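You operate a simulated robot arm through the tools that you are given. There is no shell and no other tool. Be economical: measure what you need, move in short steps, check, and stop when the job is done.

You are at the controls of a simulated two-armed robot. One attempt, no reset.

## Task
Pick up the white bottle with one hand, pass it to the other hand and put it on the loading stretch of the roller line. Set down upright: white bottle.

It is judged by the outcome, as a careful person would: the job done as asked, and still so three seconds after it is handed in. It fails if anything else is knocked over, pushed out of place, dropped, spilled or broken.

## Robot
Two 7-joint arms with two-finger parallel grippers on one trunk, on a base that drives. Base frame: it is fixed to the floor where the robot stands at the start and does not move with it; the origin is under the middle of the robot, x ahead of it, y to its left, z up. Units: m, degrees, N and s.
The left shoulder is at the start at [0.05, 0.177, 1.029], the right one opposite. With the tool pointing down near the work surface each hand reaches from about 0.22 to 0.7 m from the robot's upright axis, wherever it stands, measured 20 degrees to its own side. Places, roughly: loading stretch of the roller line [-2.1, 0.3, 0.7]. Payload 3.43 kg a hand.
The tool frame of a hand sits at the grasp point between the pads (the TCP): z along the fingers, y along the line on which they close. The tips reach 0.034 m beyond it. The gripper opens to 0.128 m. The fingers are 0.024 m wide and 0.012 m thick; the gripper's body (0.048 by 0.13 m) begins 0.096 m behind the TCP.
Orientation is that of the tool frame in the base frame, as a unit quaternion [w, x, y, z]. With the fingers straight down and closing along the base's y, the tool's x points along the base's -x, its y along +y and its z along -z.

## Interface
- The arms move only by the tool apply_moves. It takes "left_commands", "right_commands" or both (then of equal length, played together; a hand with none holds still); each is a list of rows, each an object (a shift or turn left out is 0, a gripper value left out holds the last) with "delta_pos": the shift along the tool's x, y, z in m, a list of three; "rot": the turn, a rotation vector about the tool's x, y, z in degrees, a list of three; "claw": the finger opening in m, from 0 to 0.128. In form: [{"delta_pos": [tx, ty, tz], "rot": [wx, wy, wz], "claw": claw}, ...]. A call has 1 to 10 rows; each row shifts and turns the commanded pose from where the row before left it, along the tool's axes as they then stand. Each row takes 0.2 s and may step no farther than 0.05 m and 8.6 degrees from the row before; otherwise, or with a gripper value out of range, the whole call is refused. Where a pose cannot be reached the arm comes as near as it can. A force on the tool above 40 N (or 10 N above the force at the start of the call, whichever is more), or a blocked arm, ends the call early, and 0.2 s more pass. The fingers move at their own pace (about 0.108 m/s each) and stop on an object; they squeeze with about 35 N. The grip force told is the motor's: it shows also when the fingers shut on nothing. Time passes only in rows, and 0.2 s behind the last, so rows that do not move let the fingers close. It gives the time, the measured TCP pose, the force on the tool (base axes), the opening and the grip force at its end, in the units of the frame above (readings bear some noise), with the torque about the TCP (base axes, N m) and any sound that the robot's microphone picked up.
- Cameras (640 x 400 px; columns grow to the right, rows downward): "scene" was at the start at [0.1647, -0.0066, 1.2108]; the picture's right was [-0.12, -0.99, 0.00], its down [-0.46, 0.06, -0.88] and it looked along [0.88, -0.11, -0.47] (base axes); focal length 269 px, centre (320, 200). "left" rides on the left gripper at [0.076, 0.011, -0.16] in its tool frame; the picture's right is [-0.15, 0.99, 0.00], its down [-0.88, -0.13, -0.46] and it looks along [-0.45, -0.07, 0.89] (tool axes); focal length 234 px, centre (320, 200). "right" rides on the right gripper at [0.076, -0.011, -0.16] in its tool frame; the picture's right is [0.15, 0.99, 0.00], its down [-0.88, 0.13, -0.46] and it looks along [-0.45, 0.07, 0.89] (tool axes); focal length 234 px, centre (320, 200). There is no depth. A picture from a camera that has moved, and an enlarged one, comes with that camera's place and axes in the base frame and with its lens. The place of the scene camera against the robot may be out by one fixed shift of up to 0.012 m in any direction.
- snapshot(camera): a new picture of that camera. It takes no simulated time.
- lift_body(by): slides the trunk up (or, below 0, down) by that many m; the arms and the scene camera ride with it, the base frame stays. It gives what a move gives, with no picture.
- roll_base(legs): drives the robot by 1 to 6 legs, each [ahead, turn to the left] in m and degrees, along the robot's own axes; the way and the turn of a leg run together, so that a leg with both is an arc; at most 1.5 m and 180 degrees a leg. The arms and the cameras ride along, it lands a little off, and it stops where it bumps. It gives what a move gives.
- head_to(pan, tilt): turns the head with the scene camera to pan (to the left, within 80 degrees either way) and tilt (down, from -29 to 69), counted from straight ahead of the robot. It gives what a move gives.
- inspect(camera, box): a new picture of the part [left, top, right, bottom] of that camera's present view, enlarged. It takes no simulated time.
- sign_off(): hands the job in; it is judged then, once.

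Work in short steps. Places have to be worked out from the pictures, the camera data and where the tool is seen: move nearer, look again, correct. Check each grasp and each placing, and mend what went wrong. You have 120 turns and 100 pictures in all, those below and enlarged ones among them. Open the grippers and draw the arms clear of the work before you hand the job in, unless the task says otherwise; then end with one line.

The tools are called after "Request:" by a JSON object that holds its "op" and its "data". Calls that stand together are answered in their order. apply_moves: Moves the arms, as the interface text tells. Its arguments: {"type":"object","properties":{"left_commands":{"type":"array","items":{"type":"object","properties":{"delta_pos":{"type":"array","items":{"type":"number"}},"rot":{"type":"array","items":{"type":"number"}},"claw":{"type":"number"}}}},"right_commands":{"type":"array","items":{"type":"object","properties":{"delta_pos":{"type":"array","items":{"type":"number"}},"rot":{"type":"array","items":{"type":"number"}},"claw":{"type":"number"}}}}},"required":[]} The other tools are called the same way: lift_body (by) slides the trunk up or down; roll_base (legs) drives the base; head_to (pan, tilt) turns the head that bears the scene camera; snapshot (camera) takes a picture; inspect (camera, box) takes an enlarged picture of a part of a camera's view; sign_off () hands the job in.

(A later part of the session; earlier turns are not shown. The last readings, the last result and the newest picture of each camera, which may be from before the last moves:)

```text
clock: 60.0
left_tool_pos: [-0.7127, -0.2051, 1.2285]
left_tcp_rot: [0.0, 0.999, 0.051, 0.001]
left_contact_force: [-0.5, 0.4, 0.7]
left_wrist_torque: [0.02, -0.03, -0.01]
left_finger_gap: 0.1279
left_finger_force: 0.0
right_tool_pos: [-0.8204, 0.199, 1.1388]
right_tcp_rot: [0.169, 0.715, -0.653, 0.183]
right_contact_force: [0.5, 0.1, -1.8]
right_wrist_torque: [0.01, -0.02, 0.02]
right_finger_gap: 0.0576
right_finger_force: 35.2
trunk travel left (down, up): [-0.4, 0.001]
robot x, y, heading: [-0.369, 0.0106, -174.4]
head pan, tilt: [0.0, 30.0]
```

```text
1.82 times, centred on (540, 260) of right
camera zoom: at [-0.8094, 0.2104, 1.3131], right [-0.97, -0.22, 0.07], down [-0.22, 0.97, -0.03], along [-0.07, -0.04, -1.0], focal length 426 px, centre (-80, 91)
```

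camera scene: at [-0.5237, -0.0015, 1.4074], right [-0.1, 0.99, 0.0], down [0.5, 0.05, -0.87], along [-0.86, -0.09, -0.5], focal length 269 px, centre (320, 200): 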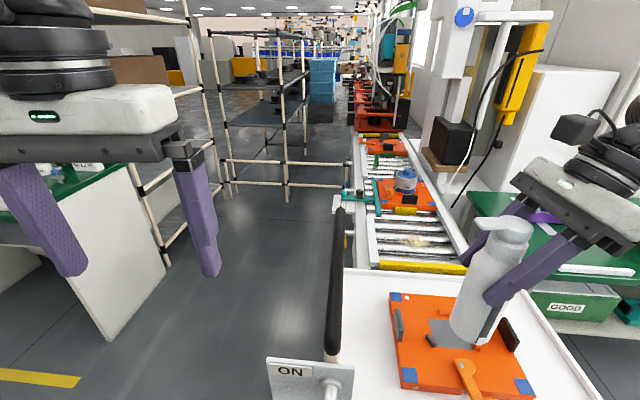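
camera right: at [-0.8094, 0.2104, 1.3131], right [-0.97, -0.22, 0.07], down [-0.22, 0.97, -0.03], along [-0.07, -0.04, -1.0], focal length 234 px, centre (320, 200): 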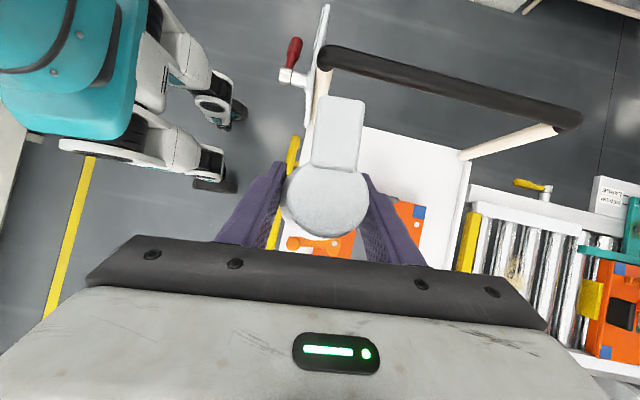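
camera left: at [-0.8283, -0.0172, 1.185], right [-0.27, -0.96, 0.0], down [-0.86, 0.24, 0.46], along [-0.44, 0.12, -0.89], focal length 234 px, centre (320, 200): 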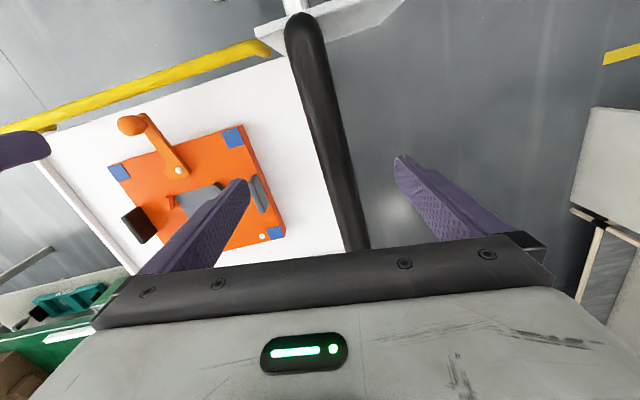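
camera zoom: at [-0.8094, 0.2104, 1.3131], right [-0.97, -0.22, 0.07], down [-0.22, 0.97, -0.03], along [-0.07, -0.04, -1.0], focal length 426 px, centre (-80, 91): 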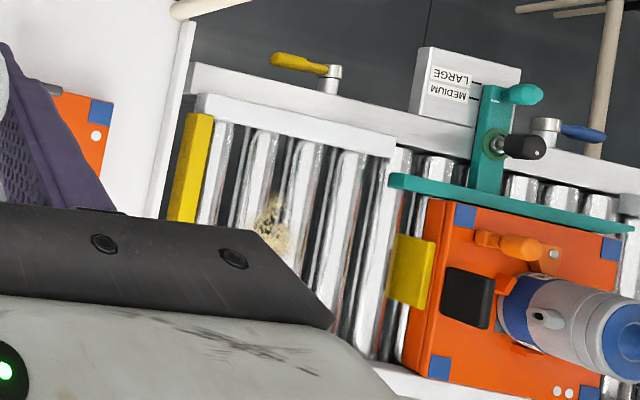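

The area past the motor pallet (x≈-2.0 to -2.4) is a bare stretch that matches the given loading place. The near rollers at x≈-1.45 have a spill on them. To get round the handle I raise and retract the bottle a bit, and back up before turning.

Request:
{"op": "apply_moves", "data": {"right_commands": [{"delta_pos": [0.015, -0.02, -0.026]}, {"delta_pos": [0.015, -0.02, -0.026]}, {"delta_pos": [0.01, -0.02, -0.0173]}, {}]}}

Request:
{"op": "roll_base", "data": {"legs": [[-0.15, 0], [0, 45]]}}

Request:
{"op": "snapshot", "data": {"camera": "scene"}}

```text
clock: 61.0
left_tool_pos: [-0.7132, -0.2068, 1.228]
left_tcp_rot: [0.0, 0.999, 0.05, 0.001]
left_contact_force: [0.0, 0.0, -0.3]
left_wrist_torque: [0.0, 0.01, 0.02]
left_finger_gap: 0.1281
left_finger_force: 0.0
right_tool_pos: [-0.7592, 0.2023, 1.2196]
right_tcp_rot: [0.168, 0.716, -0.652, 0.185]
right_contact_force: [0.1, -0.5, -1.3]
right_wrist_torque: [0.0, -0.01, 0.0]
right_finger_gap: 0.0578
right_finger_force: 35.1
trunk travel left (down, up): [-0.4, 0.001]
robot x, y, heading: [-0.3693, 0.0128, -174.2]
head pan, tilt: [0.0, 30.0]
```

```text
clock: 64.5
left_tool_pos: [-0.3053, -0.3725, 1.2294]
left_tcp_rot: [-0.001, 0.901, 0.435, 0.001]
left_contact_force: [-0.2, -0.9, -0.1]
left_wrist_torque: [0.01, 0.02, -0.02]
left_finger_gap: 0.1281
left_finger_force: 0.1
right_tool_pos: [-0.631, -0.1214, 1.2192]
right_tcp_rot: [0.085, 0.913, -0.324, 0.235]
right_contact_force: [0.2, 0.7, -2.2]
right_wrist_torque: [-0.03, -0.02, 0.01]
right_finger_gap: 0.0576
right_finger_force: 34.8
trunk travel left (down, up): [-0.4, 0.001]
robot x, y, heading: [-0.2152, 0.0251, -128.5]
head pan, tilt: [0.0, 30.0]
```

```text
66 pictures are left
camera scene: at [-0.3141, -0.0963, 1.4075], right [-0.78, 0.62, 0.0], down [0.31, 0.39, -0.87], along [-0.54, -0.68, -0.5], focal length 269 px, centre (320, 200)
```

scene: 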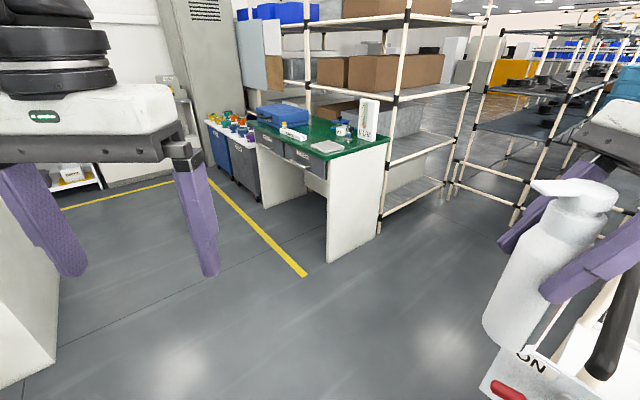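

The path is clear; the aisle lies between y≈-1.2 and -0.15. I turn a bit more, drive into the aisle, then face along it.

Request:
{"op": "roll_base", "data": {"legs": [[0, 14], [0.7, 0], [0, -66]]}}

Request:
{"op": "snapshot", "data": {"camera": "scene"}}

```text
clock: 72.0
left_tool_pos: [-0.8747, -0.7832, 1.2277]
left_tcp_rot: [0.001, 1.0, -0.005, 0.0]
left_contact_force: [0.4, -0.6, 0.1]
left_wrist_torque: [0.01, -0.01, 0.01]
left_finger_gap: 0.128
left_finger_force: 0.1
right_tool_pos: [-0.877, -0.373, 1.2191]
right_tcp_rot: [-0.179, -0.678, 0.691, -0.175]
right_contact_force: [0.1, 1.1, -2.6]
right_wrist_torque: [-0.07, -0.01, -0.01]
right_finger_gap: 0.0579
right_finger_force: 34.8
trunk travel left (down, up): [-0.4, 0.001]
robot x, y, heading: [-0.5069, -0.607, 179.3]
head pan, tilt: [0.0, 30.0]
```

```text
65 pictures are left
camera scene: at [-0.6656, -0.601, 1.4075], right [0.01, 1.0, 0.0], down [0.5, -0.01, -0.87], along [-0.87, 0.01, -0.5], focal length 269 px, centre (320, 200)
```

scene: 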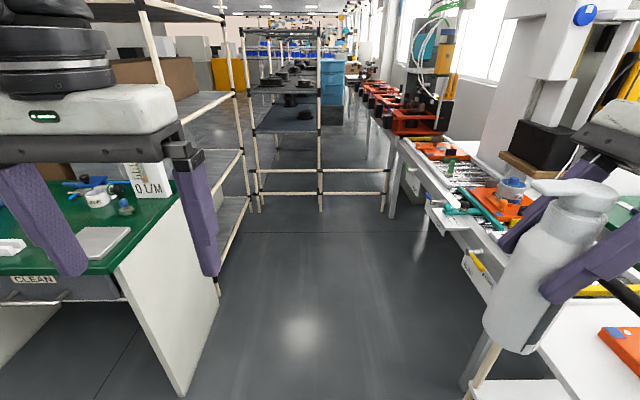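

The aisle is open to x≈-2.85. I shift slightly left to keep the right elbow off the handle, drive alongside the line and look at it by panning the head.

Request:
{"op": "roll_base", "data": {"legs": [[0, 9], [0.7, 0], [0, -8], [0.8, 0]]}}

Request:
{"op": "head_to", "data": {"pan": -65, "tilt": 35}}

Request:
{"op": "snapshot", "data": {"camera": "scene"}}

```text
clock: 81.0
left_tool_pos: [-2.3607, -0.8899, 1.2289]
left_tcp_rot: [-0.001, 1.0, 0.002, 0.001]
left_contact_force: [-0.8, -0.2, 0.3]
left_wrist_torque: [0.03, 0.02, -0.01]
left_finger_gap: 0.1277
left_finger_force: 0.0
right_tool_pos: [-2.3688, -0.4785, 1.2191]
right_tcp_rot: [-0.177, -0.683, 0.687, -0.175]
right_contact_force: [0.0, 0.5, -2.9]
right_wrist_torque: [0.0, -0.01, 0.04]
right_finger_gap: 0.0576
right_finger_force: 35.3
trunk travel left (down, up): [-0.4, 0.001]
robot x, y, heading: [-1.9974, -0.7068, -179.8]
head pan, tilt: [0.0, 30.0]
```

```text
clock: 82.3
left_tool_pos: [-2.3611, -0.8896, 1.2288]
left_tcp_rot: [0.001, 1.0, 0.003, 0.0]
left_contact_force: [0.0, -0.2, -0.7]
left_wrist_torque: [-0.02, 0.02, -0.02]
left_finger_gap: 0.1279
left_finger_force: 0.1
right_tool_pos: [-2.3673, -0.4775, 1.2193]
right_tcp_rot: [-0.177, -0.683, 0.687, -0.175]
right_contact_force: [-0.5, -0.4, -1.6]
right_wrist_torque: [-0.03, -0.01, 0.0]
right_finger_gap: 0.0578
right_finger_force: 35.2
trunk travel left (down, up): [-0.4, 0.001]
robot x, y, heading: [-1.9978, -0.708, -179.9]
head pan, tilt: [-65.0, 35.0]
```

```text
64 pictures are left
camera scene: at [-2.1, -0.6252, 1.3997], right [0.9, 0.43, 0.0], down [0.24, -0.52, -0.82], along [-0.35, 0.74, -0.57], focal length 269 px, centre (320, 200)
```

scene: 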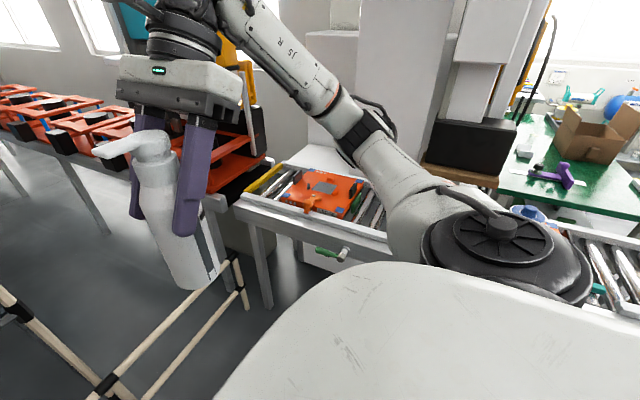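

The line ends near x≈-2.8, with its aisle edge at y≈0.08. Now I turn right to face it.

Request:
{"op": "roll_base", "data": {"legs": [[0, -90]]}}

Request:
{"op": "head_to", "data": {"pan": 0, "tilt": 35}}

Request:
{"op": "snapshot", "data": {"camera": "scene"}}

```text
clock: 86.5
left_tool_pos: [-2.1876, -0.3516, 1.229]
left_tcp_rot: [0.0, 0.718, -0.696, 0.001]
left_contact_force: [-0.4, -0.7, 0.0]
left_wrist_torque: [0.01, 0.0, 0.01]
left_finger_gap: 0.128
left_finger_force: 0.0
right_tool_pos: [-1.776, -0.3313, 1.2196]
right_tcp_rot: [-0.249, -0.011, 0.969, -0.001]
right_contact_force: [-0.4, 0.1, -1.8]
right_wrist_torque: [0.0, 0.0, -0.01]
right_finger_gap: 0.0577
right_finger_force: 35.2
trunk travel left (down, up): [-0.4, 0.001]
robot x, y, heading: [-1.996, -0.7109, 91.8]
head pan, tilt: [-65.0, 35.0]
```

```text
clock: 87.8
left_tool_pos: [-2.1884, -0.3508, 1.23]
left_tcp_rot: [0.0, 0.719, -0.695, 0.0]
left_contact_force: [0.3, -0.7, -0.7]
left_wrist_torque: [-0.01, -0.01, -0.01]
left_finger_gap: 0.128
left_finger_force: 0.0
right_tool_pos: [-1.7757, -0.331, 1.2195]
right_tcp_rot: [-0.25, -0.011, 0.968, -0.002]
right_contact_force: [-0.1, 0.7, -1.7]
right_wrist_torque: [0.01, -0.03, 0.02]
right_finger_gap: 0.0577
right_finger_force: 34.7
trunk travel left (down, up): [-0.4, 0.001]
robot x, y, heading: [-1.9973, -0.7091, 91.8]
head pan, tilt: [0.0, 35.0]
```

```text
63 pictures are left
camera scene: at [-1.9971, -0.5466, 1.3997], right [1.0, 0.03, 0.0], down [0.02, -0.57, -0.82], along [-0.03, 0.82, -0.57], focal length 269 px, centre (320, 200)
```

scene: 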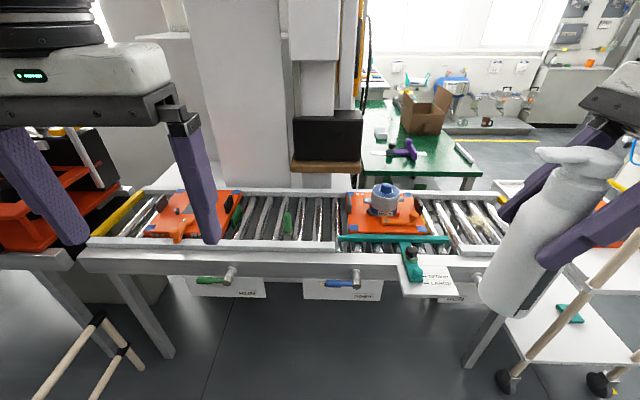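

Now the whole line is visible, with labels hanging beneath. I enlarge to read them and see the rollers.

Request:
{"op": "inspect", "data": {"camera": "scene", "box": [180, 170, 340, 310]}}

Request:
{"op": "inspect", "data": {"camera": "scene", "box": [310, 170, 500, 310]}}

```text
2.86 times, centred on (260, 240) of scene
camera zoom: at [-1.9971, -0.5466, 1.3997], right [1.0, 0.03, 0.0], down [0.02, -0.57, -0.82], along [-0.03, 0.82, -0.57], focal length 769 px, centre (491, 86)
```

zoom: 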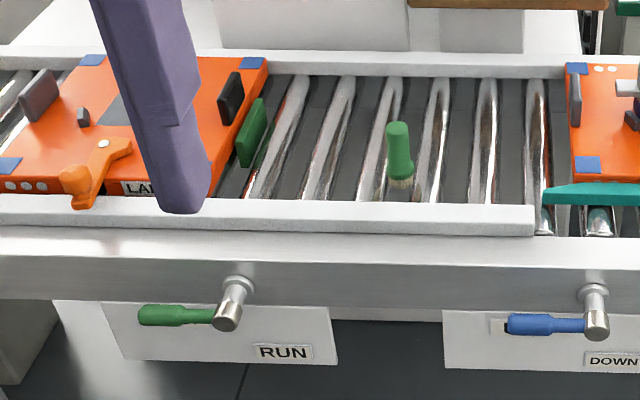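

```text
2.86 times, centred on (405, 240) of scene
camera zoom: at [-1.9971, -0.5466, 1.3997], right [1.0, 0.03, 0.0], down [0.02, -0.57, -0.82], along [-0.03, 0.82, -0.57], focal length 769 px, centre (77, 86)
```

zoom: 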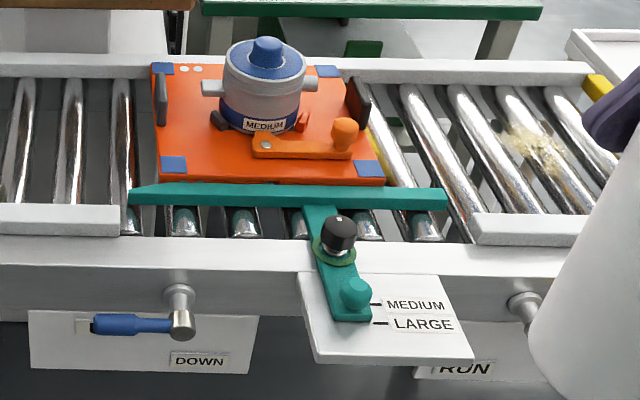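

The bare stretch around x≈-2.07, y≈0.30 between the two pallets is the place, set in a gap between rollers (pitch ≈0.072 m) clear of the green peg. Handover first: I bring the bottle to the robot's midline and tilt the left hand to point forward, 40° down.

Request:
{"op": "apply_moves", "data": {"right_commands": [{"delta_pos": [0.028, 0.023, 0.016]}, {"delta_pos": [0.028, 0.023, 0.016]}, {"delta_pos": [0.028, 0.023, 0.016]}, {"delta_pos": [0.028, 0.023, 0.016]}, {"delta_pos": [0.028, 0.023, 0.016]}, {"delta_pos": [0.028, 0.023, 0.016]}, {}], "left_commands": [{"rot": [0, -8.3, 0]}, {"rot": [0, -8.3, 0]}, {"rot": [0, -8.3, 0]}, {"rot": [0, -8.3, 0]}, {"rot": [0, -8.3, 0]}, {"rot": [0, -8.3, 0]}, {}]}}

Request:
{"op": "snapshot", "data": {"camera": "scene"}}

```text
clock: 89.4
left_tool_pos: [-2.1828, -0.3407, 1.2397]
left_tcp_rot: [-0.292, 0.652, -0.631, -0.302]
left_contact_force: [-0.7, -0.5, -0.2]
left_wrist_torque: [0.0, -0.02, -0.01]
left_finger_gap: 0.128
left_finger_force: 0.0
left hand out of reach, approached as far as the arm can: row 6
right_tool_pos: [-1.9725, -0.1993, 1.2159]
right_tcp_rot: [-0.25, -0.012, 0.968, -0.002]
right_contact_force: [0.3, -0.4, -2.2]
right_wrist_torque: [0.0, 0.0, 0.01]
right_finger_gap: 0.0579
right_finger_force: 35.1
trunk travel left (down, up): [-0.4, 0.001]
robot x, y, heading: [-1.9991, -0.7116, 91.8]
head pan, tilt: [0.0, 35.0]
```

```text
60 pictures are left
camera scene: at [-1.9968, -0.5468, 1.3997], right [1.0, 0.03, 0.0], down [0.02, -0.57, -0.82], along [-0.03, 0.82, -0.57], focal length 269 px, centre (320, 200)
```

scene: 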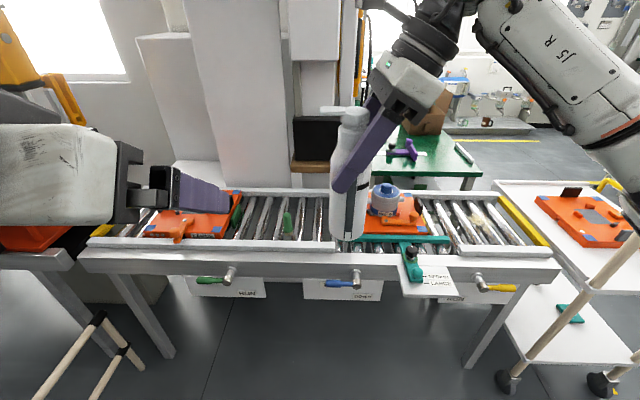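

Left hand points 40° down as wanted and the bottle is upright at (-1.972, -0.199), base z≈1.09. I slide the left hand sideways to a point 0.15 m behind the low-grip target.

Request:
{"op": "apply_moves", "data": {"left_commands": [{"delta_pos": [-0.003, -0.043, 0.004]}, {"delta_pos": [-0.003, -0.043, 0.005]}, {"delta_pos": [-0.003, -0.043, 0.005]}, {"delta_pos": [-0.003, -0.043, 0.005]}, {"delta_pos": [-0.003, -0.042, 0.005]}, {}]}}

Request:
{"op": "snapshot", "data": {"camera": "scene"}}

Request:
{"op": "snapshot", "data": {"camera": "left"}}

Request:
{"op": "snapshot", "data": {"camera": "right"}}

```text
clock: 90.8
left_tool_pos: [-1.9718, -0.3062, 1.2374]
left_tcp_rot: [-0.293, 0.652, -0.63, -0.303]
left_contact_force: [1.0, 0.6, -0.6]
left_wrist_torque: [-0.01, -0.01, 0.0]
left_finger_gap: 0.128
left_finger_force: 0.1
right_tool_pos: [-1.9727, -0.1995, 1.2141]
right_tcp_rot: [-0.249, -0.012, 0.969, -0.002]
right_contact_force: [-1.1, -1.2, -3.1]
right_wrist_torque: [-0.04, 0.0, -0.01]
right_finger_gap: 0.0578
right_finger_force: 35.1
trunk travel left (down, up): [-0.4, 0.001]
robot x, y, heading: [-1.997, -0.7094, 91.7]
head pan, tilt: [0.0, 35.0]
```

```text
59 pictures are left
camera scene: at [-1.998, -0.5465, 1.3997], right [1.0, 0.03, 0.0], down [0.02, -0.57, -0.82], along [-0.03, 0.82, -0.57], focal length 269 px, centre (320, 200)
```

scene: 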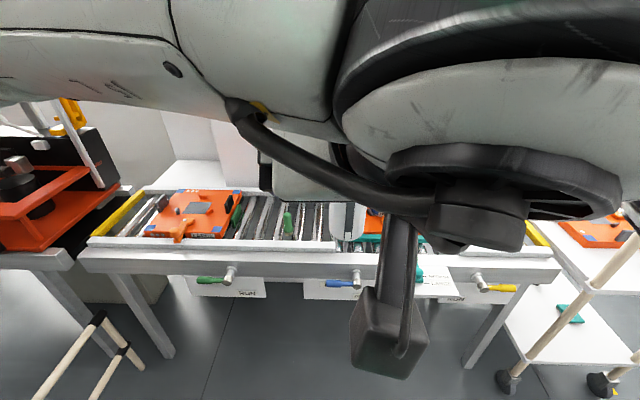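

```text
58 pictures are left
camera left: at [-1.9779, -0.4784, 1.2801], right [-0.99, 0.06, 0.11], down [0.12, 0.22, 0.97], along [0.03, 0.97, -0.23], focal length 234 px, centre (320, 200)
```

left: 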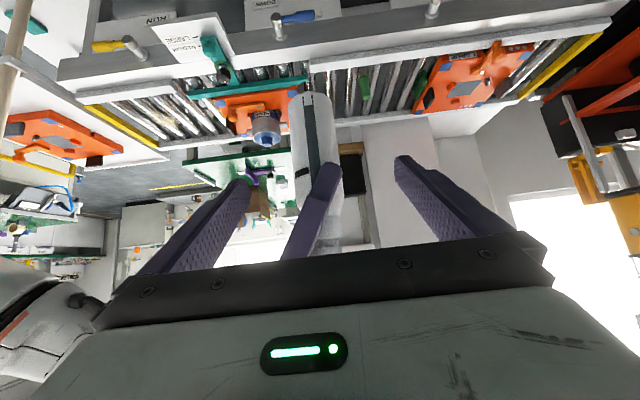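

```text
57 pictures are left
camera right: at [-1.9617, -0.211, 1.3898], right [-0.15, 0.99, 0.07], down [0.99, 0.15, -0.03], along [-0.04, 0.07, -1.0], focal length 234 px, centre (320, 200)
```

right: 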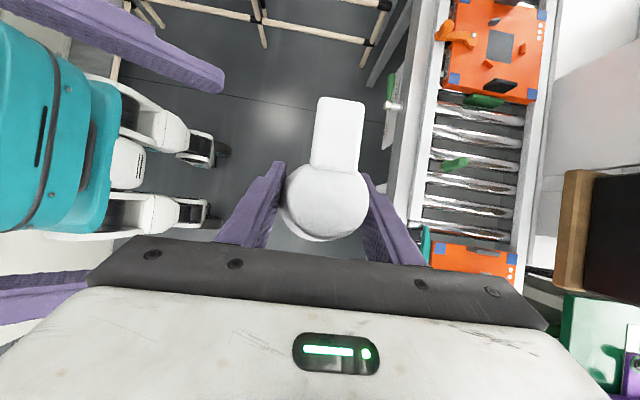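

The bottle is centred between the left fingers, and the low body below the right fingertips is free. I advance along the tool axis most of the way.

Request:
{"op": "apply_moves", "data": {"left_commands": [{"delta_pos": [0.002, 0, 0.03]}, {"delta_pos": [0.002, 0, 0.03]}, {"delta_pos": [0.001, 0, 0.03]}, {}]}}

Request:
{"op": "snapshot", "data": {"camera": "left"}}

Request:
{"op": "snapshot", "data": {"camera": "right"}}

```text
clock: 91.8
left_tool_pos: [-1.973, -0.2419, 1.1741]
left_tcp_rot: [-0.294, 0.651, -0.631, -0.302]
left_contact_force: [-0.2, -0.6, 0.6]
left_wrist_torque: [0.0, 0.0, 0.0]
left_finger_gap: 0.1281
left_finger_force: 0.2
right_tool_pos: [-1.9721, -0.1994, 1.216]
right_tcp_rot: [-0.25, -0.012, 0.968, -0.001]
right_contact_force: [0.1, -0.2, -2.0]
right_wrist_torque: [0.0, -0.01, -0.02]
right_finger_gap: 0.0578
right_finger_force: 34.9
trunk travel left (down, up): [-0.4, 0.001]
robot x, y, heading: [-1.994, -0.7103, 91.8]
head pan, tilt: [0.0, 35.0]
```

```text
56 pictures are left
camera left: at [-1.9787, -0.4134, 1.2177], right [-0.99, 0.06, 0.11], down [0.12, 0.22, 0.97], along [0.04, 0.97, -0.23], focal length 234 px, centre (320, 200)
```

left: 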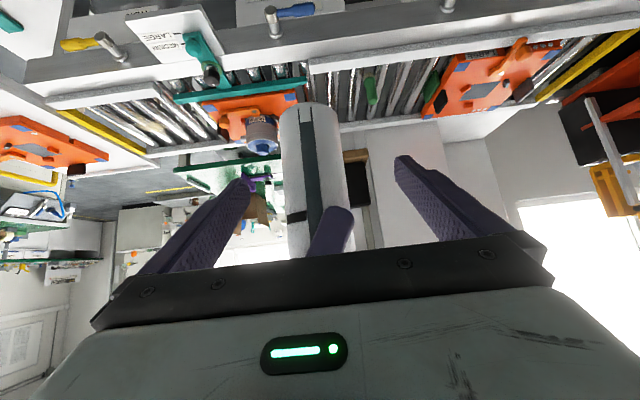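

```text
55 pictures are left
camera right: at [-1.9609, -0.2113, 1.39], right [-0.15, 0.99, 0.07], down [0.99, 0.15, -0.03], along [-0.04, 0.07, -1.0], focal length 234 px, centre (320, 200)
```

right: 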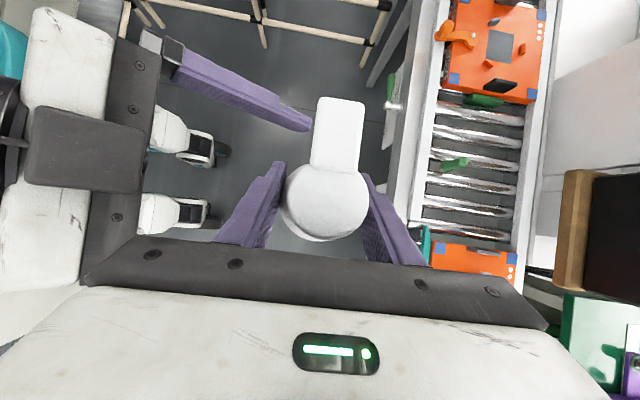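

Clearances look fine on both sides. I advance the last 0.056 m and close the left fingers on the low body.

Request:
{"op": "apply_moves", "data": {"left_commands": [{"delta_pos": [0, 0, 0.028]}, {"delta_pos": [0, 0, 0.028]}, {}]}}

Request:
{"op": "snapshot", "data": {"camera": "left"}}

Request:
{"op": "snapshot", "data": {"camera": "right"}}

```text
clock: 92.6
left_tool_pos: [-1.9739, -0.1988, 1.1374]
left_tcp_rot: [-0.294, 0.651, -0.631, -0.301]
left_contact_force: [0.3, -0.4, 0.7]
left_wrist_torque: [0.01, -0.02, 0.01]
left_finger_gap: 0.128
left_finger_force: 0.1
right_tool_pos: [-1.9738, -0.1993, 1.2151]
right_tcp_rot: [-0.25, -0.011, 0.968, -0.001]
right_contact_force: [0.4, 0.2, -1.4]
right_wrist_torque: [-0.01, -0.01, 0.01]
right_finger_gap: 0.0575
right_finger_force: 34.8
trunk travel left (down, up): [-0.4, 0.001]
robot x, y, heading: [-1.9991, -0.7056, 91.7]
head pan, tilt: [0.0, 35.0]
```

```text
54 pictures are left
camera left: at [-1.9798, -0.37, 1.1816], right [-0.99, 0.06, 0.11], down [0.12, 0.22, 0.97], along [0.04, 0.97, -0.23], focal length 234 px, centre (320, 200)
```

left: 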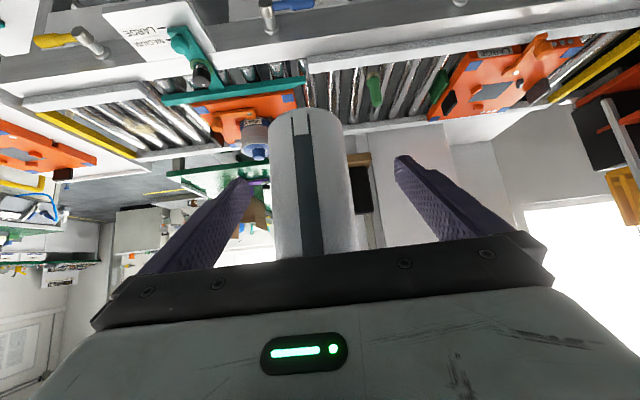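

```text
53 pictures are left
camera right: at [-1.961, -0.2112, 1.3899], right [-0.15, 0.99, 0.07], down [0.99, 0.15, -0.03], along [-0.04, 0.07, -1.0], focal length 234 px, centre (320, 200)
```

right: 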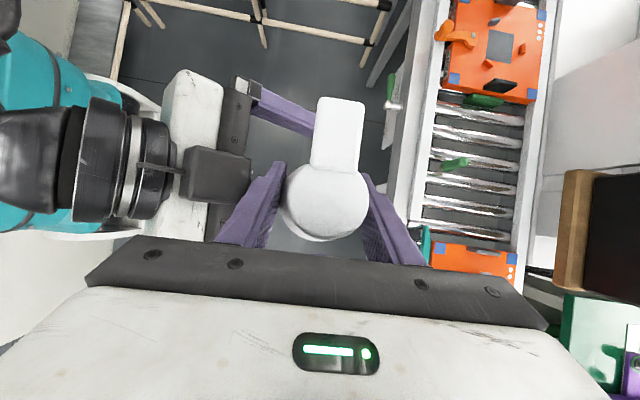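

No contact, and the left fingers straddle the low body. Closing the left gripper.

Request:
{"op": "apply_moves", "data": {"left_commands": [{"claw": 0.09}, {"claw": 0.065}, {"claw": 0.04}, {"claw": 0.04}, {"claw": 0.04}, {"claw": 0.04}]}}

Request:
{"op": "snapshot", "data": {"camera": "left"}}

```text
clock: 94.0
left_tool_pos: [-1.9709, -0.1996, 1.1389]
left_tcp_rot: [-0.295, 0.65, -0.633, -0.3]
left_contact_force: [27.9, 5.4, 0.4]
left_wrist_torque: [-0.23, 1.55, 0.04]
left_finger_gap: 0.0592
left_finger_force: 34.9
right_tool_pos: [-1.9756, -0.2003, 1.215]
right_tcp_rot: [-0.252, -0.015, 0.968, -0.003]
right_contact_force: [-27.8, -5.6, -2.5]
right_wrist_torque: [-0.23, 0.57, -0.07]
right_finger_gap: 0.0576
right_finger_force: 35.4
trunk travel left (down, up): [-0.4, 0.001]
robot x, y, heading: [-1.9975, -0.7099, 91.6]
head pan, tilt: [0.0, 35.0]
```

```text
52 pictures are left
camera left: at [-1.9789, -0.3706, 1.1818], right [-0.99, 0.07, 0.11], down [0.12, 0.22, 0.97], along [0.04, 0.97, -0.23], focal length 234 px, centre (320, 200)
```

left: 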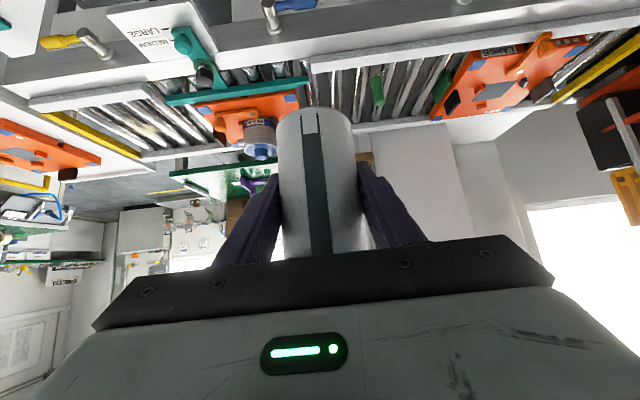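

Both hands hold the bottle, with a 28 N side strain between them. I shift the left hand a few mm with the strain to relax it.

Request:
{"op": "apply_moves", "data": {"left_commands": [{"delta_pos": [0, -0.004, 0]}, {}]}}

```text
clock: 94.6
left_tool_pos: [-1.9689, -0.1986, 1.137]
left_tcp_rot: [-0.293, 0.652, -0.631, -0.301]
left_contact_force: [18.7, 5.3, 0.2]
left_wrist_torque: [-0.19, 0.84, -0.16]
left_finger_gap: 0.0591
left_finger_force: 34.8
right_tool_pos: [-1.9742, -0.2, 1.2151]
right_tcp_rot: [-0.25, -0.011, 0.968, -0.001]
right_contact_force: [-18.4, -5.3, -3.0]
right_wrist_torque: [-0.22, 0.6, 0.16]
right_finger_gap: 0.0576
right_finger_force: 34.5
trunk travel left (down, up): [-0.4, 0.001]
robot x, y, heading: [-1.9978, -0.7118, 91.9]
head pan, tilt: [0.0, 35.0]
```

Request:
{"op": "apply_moves", "data": {"left_commands": [{"delta_pos": [0.002, -0.006, -0.002]}, {}]}}

```text
clock: 95.2
left_tool_pos: [-1.9668, -0.2005, 1.1388]
left_tcp_rot: [-0.29, 0.655, -0.628, -0.304]
left_contact_force: [-1.7, 16.2, -2.3]
left_wrist_torque: [-0.57, 0.34, 0.03]
left_finger_gap: 0.0587
left_finger_force: 35.1
right_tool_pos: [-1.9715, -0.1996, 1.2153]
right_tcp_rot: [-0.248, -0.01, 0.969, -0.003]
right_contact_force: [-0.5, -16.3, 1.5]
right_wrist_torque: [-0.73, -0.4, -0.11]
right_finger_gap: 0.0577
right_finger_force: 34.9
trunk travel left (down, up): [-0.4, 0.001]
robot x, y, heading: [-1.9952, -0.7089, 91.9]
head pan, tilt: [0.0, 35.0]
```

The side strain is gone, but my small back-shift caused a 16 N fore-aft strain, so I undo that part.

Request:
{"op": "apply_moves", "data": {"left_commands": [{"delta_pos": [-0.002, 0, 0.003]}, {}]}}

```text
clock: 95.8
left_tool_pos: [-1.967, -0.1979, 1.1363]
left_tcp_rot: [-0.291, 0.654, -0.629, -0.303]
left_contact_force: [-13.3, 2.0, -0.3]
left_wrist_torque: [0.51, 0.08, -0.13]
left_finger_gap: 0.0586
left_finger_force: 35.0
right_tool_pos: [-1.9696, -0.1973, 1.214]
right_tcp_rot: [-0.247, -0.009, 0.969, -0.001]
right_contact_force: [12.8, -1.6, 0.5]
right_wrist_torque: [-0.61, -1.08, 0.12]
right_finger_gap: 0.0577
right_finger_force: 35.1
trunk travel left (down, up): [-0.4, 0.001]
robot x, y, heading: [-1.9915, -0.7105, 91.8]
head pan, tilt: [0.0, 35.0]
```

Strain is small now. I nudge 3 mm back and open the right fingers while the left holds.

Request:
{"op": "apply_moves", "data": {"left_commands": [{"delta_pos": [0, 0.003, 0]}, {}, {}, {}, {}], "right_commands": [{}, {}, {"claw": 0.075}, {"claw": 0.1}, {"claw": 0.11}]}}

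Request:
{"op": "snapshot", "data": {"camera": "left"}}

Request:
{"op": "snapshot", "data": {"camera": "right"}}

```text
clock: 96.8
left_tool_pos: [-1.962, -0.2042, 1.1357]
left_tcp_rot: [-0.292, 0.647, -0.639, -0.297]
left_contact_force: [-1.6, -23.1, -0.5]
left_wrist_torque: [2.18, -0.24, -0.35]
left_finger_gap: 0.0585
left_finger_force: 34.7
right_tool_pos: [-1.9692, -0.1912, 1.2161]
right_tcp_rot: [-0.251, -0.002, 0.968, 0.005]
right_contact_force: [2.7, 21.9, -1.2]
right_wrist_torque: [-0.29, 0.13, 0.55]
right_finger_gap: 0.0875
right_finger_force: 0.0
trunk travel left (down, up): [-0.4, 0.001]
robot x, y, heading: [-1.9981, -0.7149, 91.9]
head pan, tilt: [0.0, 35.0]
stopped in row 4 (left hand): the force on the tool passed its limit (the readings are from after the stop); the commanded pose is now the measured one
```

```text
51 pictures are left
camera left: at [-1.9708, -0.3753, 1.1799], right [-0.99, 0.09, 0.11], down [0.13, 0.23, 0.96], along [0.06, 0.97, -0.24], focal length 234 px, centre (320, 200)
```

left: 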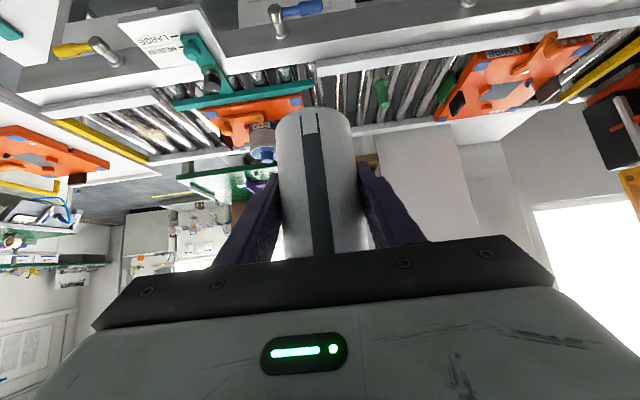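

```text
50 pictures are left
camera right: at [-1.9568, -0.2051, 1.3893], right [-0.13, 0.99, 0.09], down [0.99, 0.13, -0.03], along [-0.04, 0.08, -1.0], focal length 234 px, centre (320, 200)
```

right: 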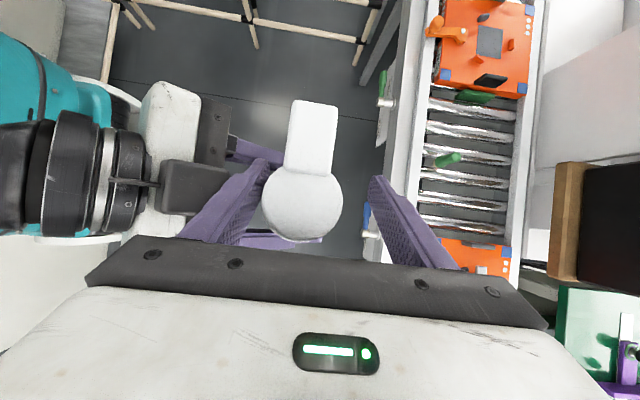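

The right near finger, opening outward, pressed on the left hand's housing. The bottle is now free in a 0.0875 m gap. I narrow the right fingers slightly to 0.076 to relieve it.

Request:
{"op": "apply_moves", "data": {"right_commands": [{"claw": 0.076}, {}]}}

Request:
{"op": "inspect", "data": {"camera": "right", "box": [140, 80, 460, 280]}}

```text
clock: 97.4
left_tool_pos: [-1.9622, -0.2017, 1.1354]
left_tcp_rot: [-0.294, 0.648, -0.636, -0.299]
left_contact_force: [-0.3, -1.9, 0.0]
left_wrist_torque: [0.19, 0.0, -0.04]
left_finger_gap: 0.0589
left_finger_force: 34.9
right_tool_pos: [-1.9731, -0.1941, 1.216]
right_tcp_rot: [-0.252, -0.006, 0.968, 0.004]
right_contact_force: [-0.6, 2.2, -1.8]
right_wrist_torque: [-0.02, 0.0, 0.04]
right_finger_gap: 0.0745
right_finger_force: 0.0
trunk travel left (down, up): [-0.4, 0.001]
robot x, y, heading: [-1.9938, -0.7114, 91.8]
head pan, tilt: [0.0, 35.0]
```

```text
2.00 times, centred on (300, 180) of right
camera zoom: at [-1.9595, -0.2079, 1.39], right [-0.14, 0.99, 0.08], down [0.99, 0.14, -0.03], along [-0.04, 0.08, -1.0], focal length 468 px, centre (360, 240)
```

zoom: 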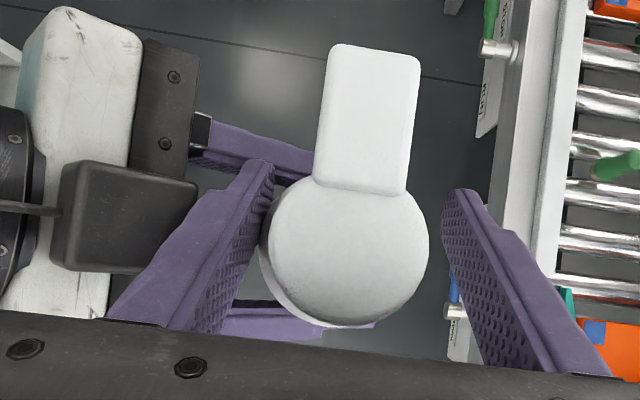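

Forces are relieved and the left alone holds the bottle. I withdraw the right hand straight back along its fingers.

Request:
{"op": "apply_moves", "data": {"right_commands": [{"delta_pos": [0, 0, -0.02]}, {"delta_pos": [0, 0, -0.03]}, {"delta_pos": [0, 0, -0.03]}, {"delta_pos": [0, 0, -0.03]}, {"delta_pos": [0, 0, -0.03]}, {}]}}

Request:
{"op": "snapshot", "data": {"camera": "right"}}

```text
clock: 98.8
left_tool_pos: [-1.9627, -0.2009, 1.1353]
left_tcp_rot: [-0.294, 0.648, -0.636, -0.299]
left_contact_force: [1.1, 0.2, 0.0]
left_wrist_torque: [-0.02, -0.04, 0.03]
left_finger_gap: 0.0587
left_finger_force: 34.6
right_tool_pos: [-1.9015, -0.1944, 1.3393]
right_tcp_rot: [-0.251, -0.005, 0.968, 0.004]
right_contact_force: [-0.2, 0.3, 0.2]
right_wrist_torque: [-0.02, -0.01, 0.01]
right_finger_gap: 0.0762
right_finger_force: 0.1
trunk travel left (down, up): [-0.4, 0.001]
robot x, y, heading: [-1.998, -0.7076, 91.8]
head pan, tilt: [0.0, 35.0]
```

```text
48 pictures are left
camera right: at [-1.8895, -0.2076, 1.5131], right [-0.14, 0.99, 0.08], down [0.99, 0.14, -0.03], along [-0.04, 0.08, -1.0], focal length 234 px, centre (320, 200)
```

right: 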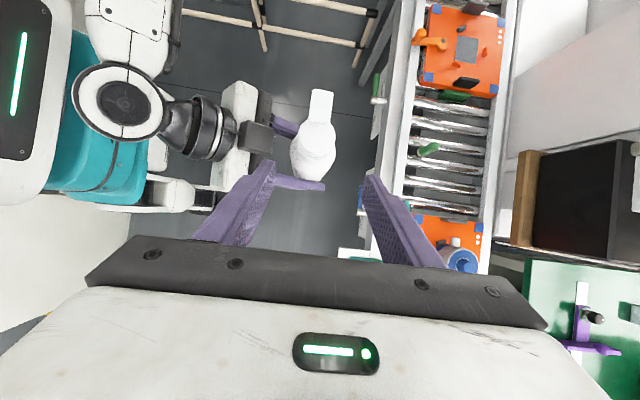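

The handover is done: the left hand holds the bottle upright and the right is clear. Next I drive closer to the line with everything still high.

Request:
{"op": "roll_base", "data": {"legs": [[0.38, -1.8]]}}

Request:
{"op": "snapshot", "data": {"camera": "right"}}

Request:
{"op": "snapshot", "data": {"camera": "left"}}

```text
clock: 101.2
left_tool_pos: [-1.9589, 0.18, 1.136]
left_tcp_rot: [0.297, -0.64, 0.645, 0.295]
left_contact_force: [0.2, 0.2, 0.4]
left_wrist_torque: [-0.03, 0.01, -0.03]
left_finger_gap: 0.0585
left_finger_force: 35.2
right_tool_pos: [-1.897, 0.1869, 1.3382]
right_tcp_rot: [-0.252, 0.007, 0.968, 0.007]
right_contact_force: [0.5, 0.8, 0.6]
right_wrist_torque: [0.0, -0.04, -0.02]
right_finger_gap: 0.076
right_finger_force: 0.2
trunk travel left (down, up): [-0.4, 0.001]
robot x, y, heading: [-2.0042, -0.3223, 90.4]
head pan, tilt: [0.0, 35.0]
```

```text
47 pictures are left
camera right: at [-1.8845, 0.1728, 1.5128], right [-0.11, 0.99, 0.08], down [0.99, 0.11, -0.03], along [-0.04, 0.08, -1.0], focal length 234 px, centre (320, 200)
```

right: 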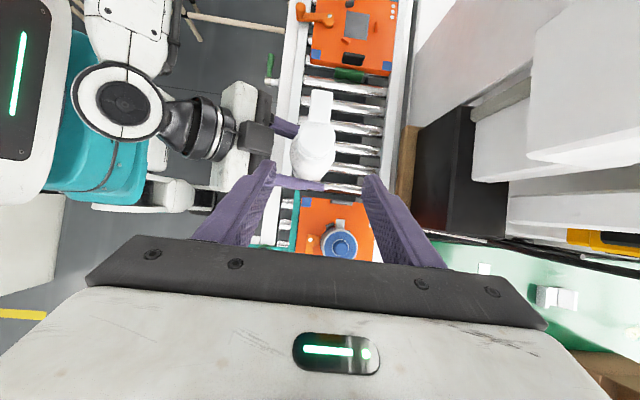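

```text
46 pictures are left
camera left: at [-1.9707, 0.0097, 1.1802], right [-0.99, 0.1, 0.11], down [0.13, 0.23, 0.97], along [0.07, 0.97, -0.24], focal length 234 px, centre (320, 200)
```

left: 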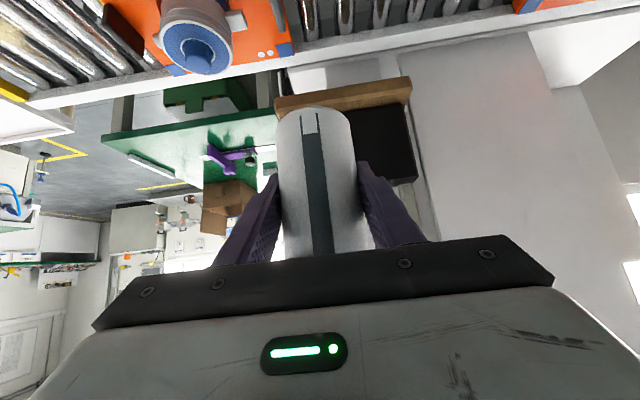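

Good overhead view. I enlarge it to fix the gap positions relative to the bottle.

Request:
{"op": "inspect", "data": {"camera": "right", "box": [250, 40, 430, 210]}}

Request:
{"op": "snapshot", "data": {"camera": "scene"}}

```text
2.35 times, centred on (340, 125) of right
camera zoom: at [-1.8845, 0.1728, 1.5128], right [-0.11, 0.99, 0.08], down [0.99, 0.11, -0.03], along [-0.04, 0.08, -1.0], focal length 551 px, centre (273, 376)
```

zoom: 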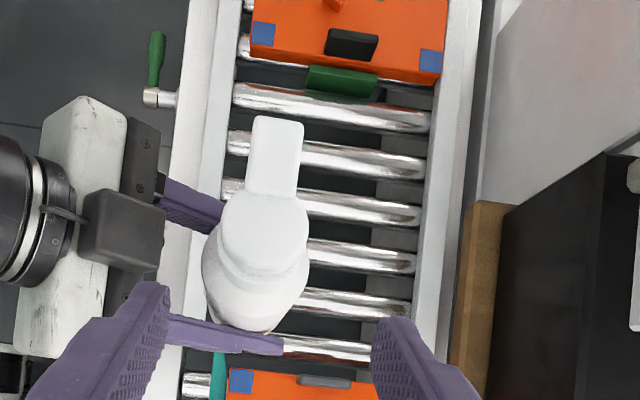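

```text
44 pictures are left
camera scene: at [-2.0006, -0.1629, 1.3996], right [1.0, 0.01, 0.0], down [0.0, -0.57, -0.82], along [-0.01, 0.82, -0.57], focal length 269 px, centre (320, 200)
```

scene: 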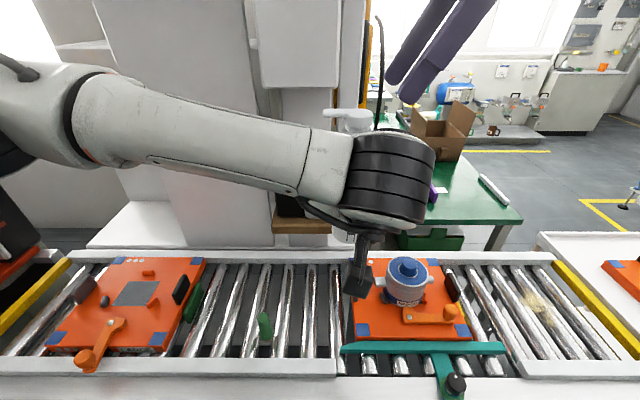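

The scene camera has an excellent view of the rollers now; enlarging it to locate the gaps.

Request:
{"op": "inspect", "data": {"camera": "scene", "box": [180, 250, 370, 380]}}

```text
3.08 times, centred on (275, 315) of scene
camera zoom: at [-2.0006, -0.1629, 1.3996], right [1.0, 0.01, 0.0], down [0.0, -0.57, -0.82], along [-0.01, 0.82, -0.57], focal length 828 px, centre (458, -154)
```

zoom: 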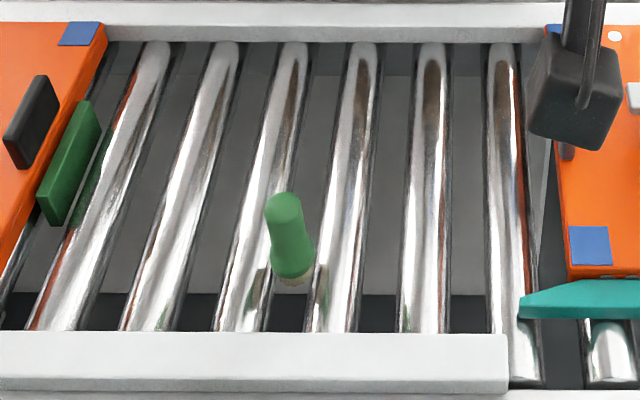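

Scene and right cameras agree: the gap between the 4th and 5th rollers is centred at x≈-2.072, with a machine shelf edge at y≈0.43. I move the left hand over (-2.072, 0.30), still high.

Request:
{"op": "apply_moves", "data": {"left_commands": [{"delta_pos": [-0.0195, 0.0285, 0.0228]}, {"delta_pos": [-0.0195, 0.0285, 0.0228]}, {"delta_pos": [-0.0195, 0.0285, 0.0228]}, {"delta_pos": [-0.0195, 0.0275, 0.0228]}, {}]}}

Request:
{"op": "snapshot", "data": {"camera": "scene"}}

Request:
{"op": "snapshot", "data": {"camera": "right"}}

```text
clock: 102.4
left_tool_pos: [-2.0678, 0.3011, 1.1357]
left_tcp_rot: [0.298, -0.639, 0.645, 0.295]
left_contact_force: [-0.3, -0.2, -0.1]
left_wrist_torque: [0.01, 0.03, 0.0]
left_finger_gap: 0.0584
left_finger_force: 35.1
right_tool_pos: [-1.8956, 0.1853, 1.3382]
right_tcp_rot: [-0.251, 0.007, 0.968, 0.007]
right_contact_force: [-0.5, 0.1, -0.5]
right_wrist_torque: [0.01, 0.02, 0.02]
right_finger_gap: 0.0763
right_finger_force: 0.0
trunk travel left (down, up): [-0.4, 0.001]
robot x, y, heading: [-2.0033, -0.3266, 90.5]
head pan, tilt: [0.0, 35.0]
```

```text
42 pictures are left
camera scene: at [-2.0003, -0.1637, 1.3997], right [1.0, 0.01, 0.0], down [0.0, -0.57, -0.82], along [-0.01, 0.82, -0.57], focal length 269 px, centre (320, 200)
```

scene: 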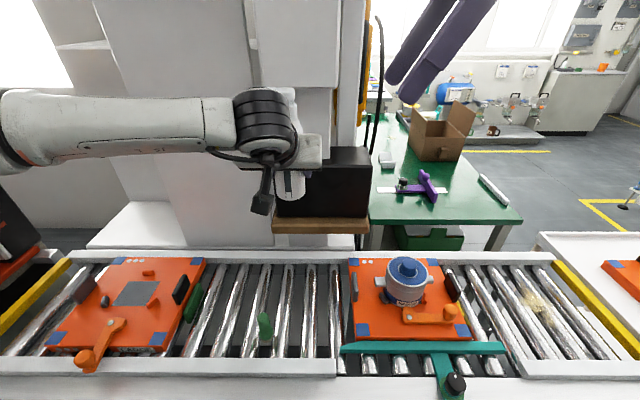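

```text
41 pictures are left
camera right: at [-1.8841, 0.172, 1.5131], right [-0.11, 0.99, 0.08], down [0.99, 0.11, -0.03], along [-0.04, 0.08, -1.0], focal length 234 px, centre (320, 200)
```

right: 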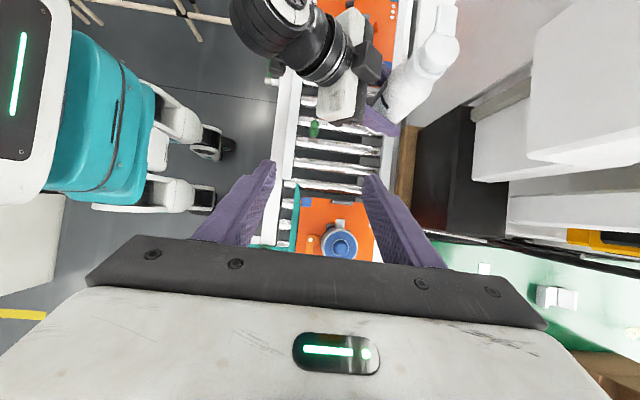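

All clear below. I lower the trunk 0.27 m so that the base is around z≈0.815, then look.

Request:
{"op": "lift_body", "data": {"by": -0.27}}

Request:
{"op": "snapshot", "data": {"camera": "scene"}}

Request:
{"op": "snapshot", "data": {"camera": "right"}}

Request:
{"op": "snapshot", "data": {"camera": "left"}}

```text
clock: 105.2
left_tool_pos: [-2.0681, 0.3001, 0.8654]
left_tcp_rot: [0.298, -0.639, 0.644, 0.295]
left_contact_force: [-0.3, 0.5, -0.8]
left_wrist_torque: [0.0, -0.02, 0.02]
left_finger_gap: 0.0586
left_finger_force: 35.1
right_tool_pos: [-1.8957, 0.1864, 1.0684]
right_tcp_rot: [-0.251, 0.007, 0.968, 0.007]
right_contact_force: [-0.8, 0.0, 0.4]
right_wrist_torque: [0.0, 0.03, 0.0]
right_finger_gap: 0.076
right_finger_force: 0.0
trunk travel left (down, up): [-0.13, 0.271]
robot x, y, heading: [-2.0047, -0.3291, 90.4]
head pan, tilt: [0.0, 35.0]
```

```text
40 pictures are left
camera scene: at [-2.0007, -0.1635, 1.1297], right [1.0, 0.01, 0.0], down [0.0, -0.57, -0.82], along [-0.01, 0.82, -0.57], focal length 269 px, centre (320, 200)
```

scene: 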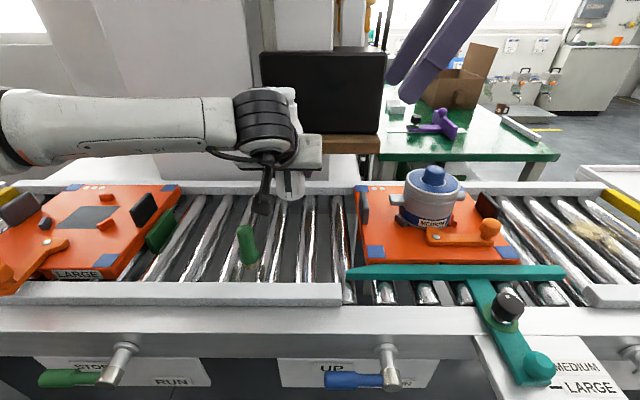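

```text
39 pictures are left
camera right: at [-1.8846, 0.1722, 1.2431], right [-0.11, 0.99, 0.08], down [0.99, 0.11, -0.03], along [-0.04, 0.08, -1.0], focal length 234 px, centre (320, 200)
```

right: 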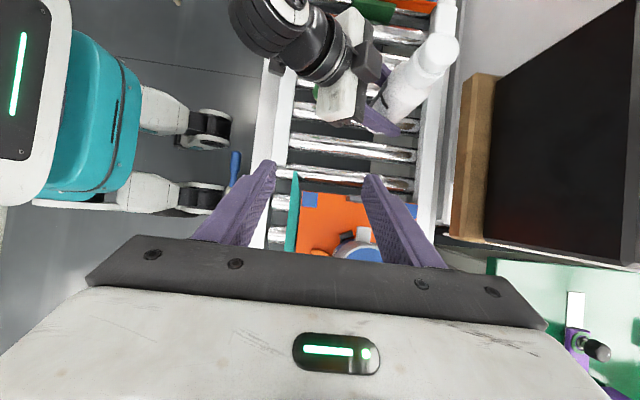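

```text
38 pictures are left
camera left: at [-2.0816, 0.1304, 0.9107], right [-0.99, 0.1, 0.11], down [0.13, 0.22, 0.97], along [0.07, 0.97, -0.24], focal length 234 px, centre (320, 200)
```

left: 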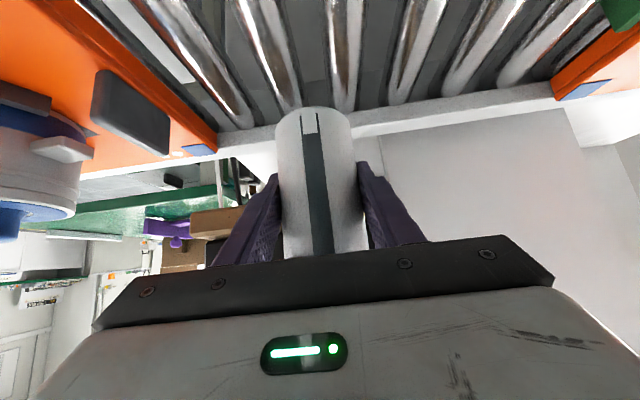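

Rail top ≈0.746 and pallet top ≈0.766, so roller tops should be ≈0.72–0.73. I enlarge the bottle area to check its uprightness and alignment.

Request:
{"op": "inspect", "data": {"camera": "scene", "box": [220, 80, 370, 300]}}

Request:
{"op": "inspect", "data": {"camera": "right", "box": [320, 0, 480, 200]}}

```text
1.82 times, centred on (295, 190) of scene
camera zoom: at [-2.0007, -0.1635, 1.1297], right [1.0, 0.01, 0.0], down [0.0, -0.57, -0.82], along [-0.01, 0.82, -0.57], focal length 490 px, centre (366, 218)
```

zoom: 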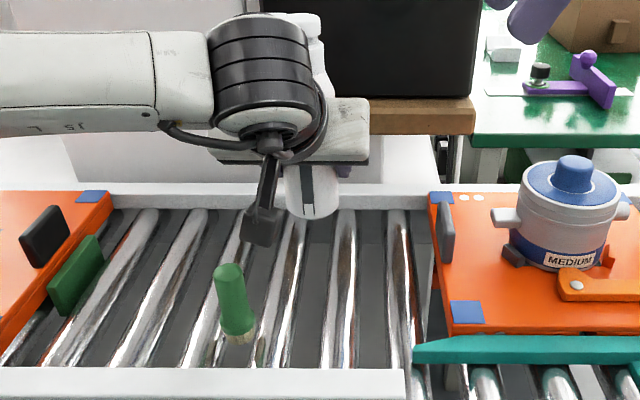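

```text
2.00 times, centred on (400, 100) of right
camera zoom: at [-1.8846, 0.1722, 1.2431], right [-0.11, 0.99, 0.08], down [0.99, 0.11, -0.03], along [-0.04, 0.08, -1.0], focal length 468 px, centre (160, 400)
```

zoom: 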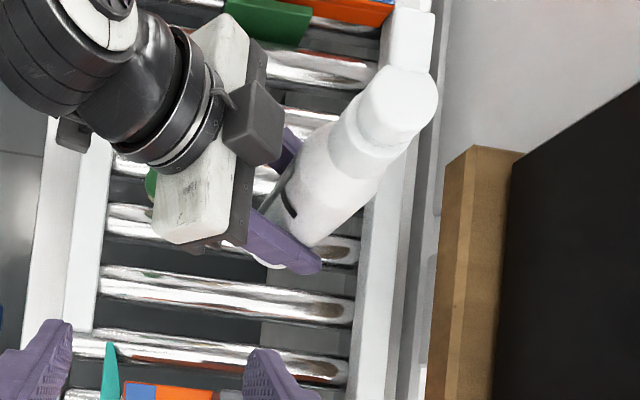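

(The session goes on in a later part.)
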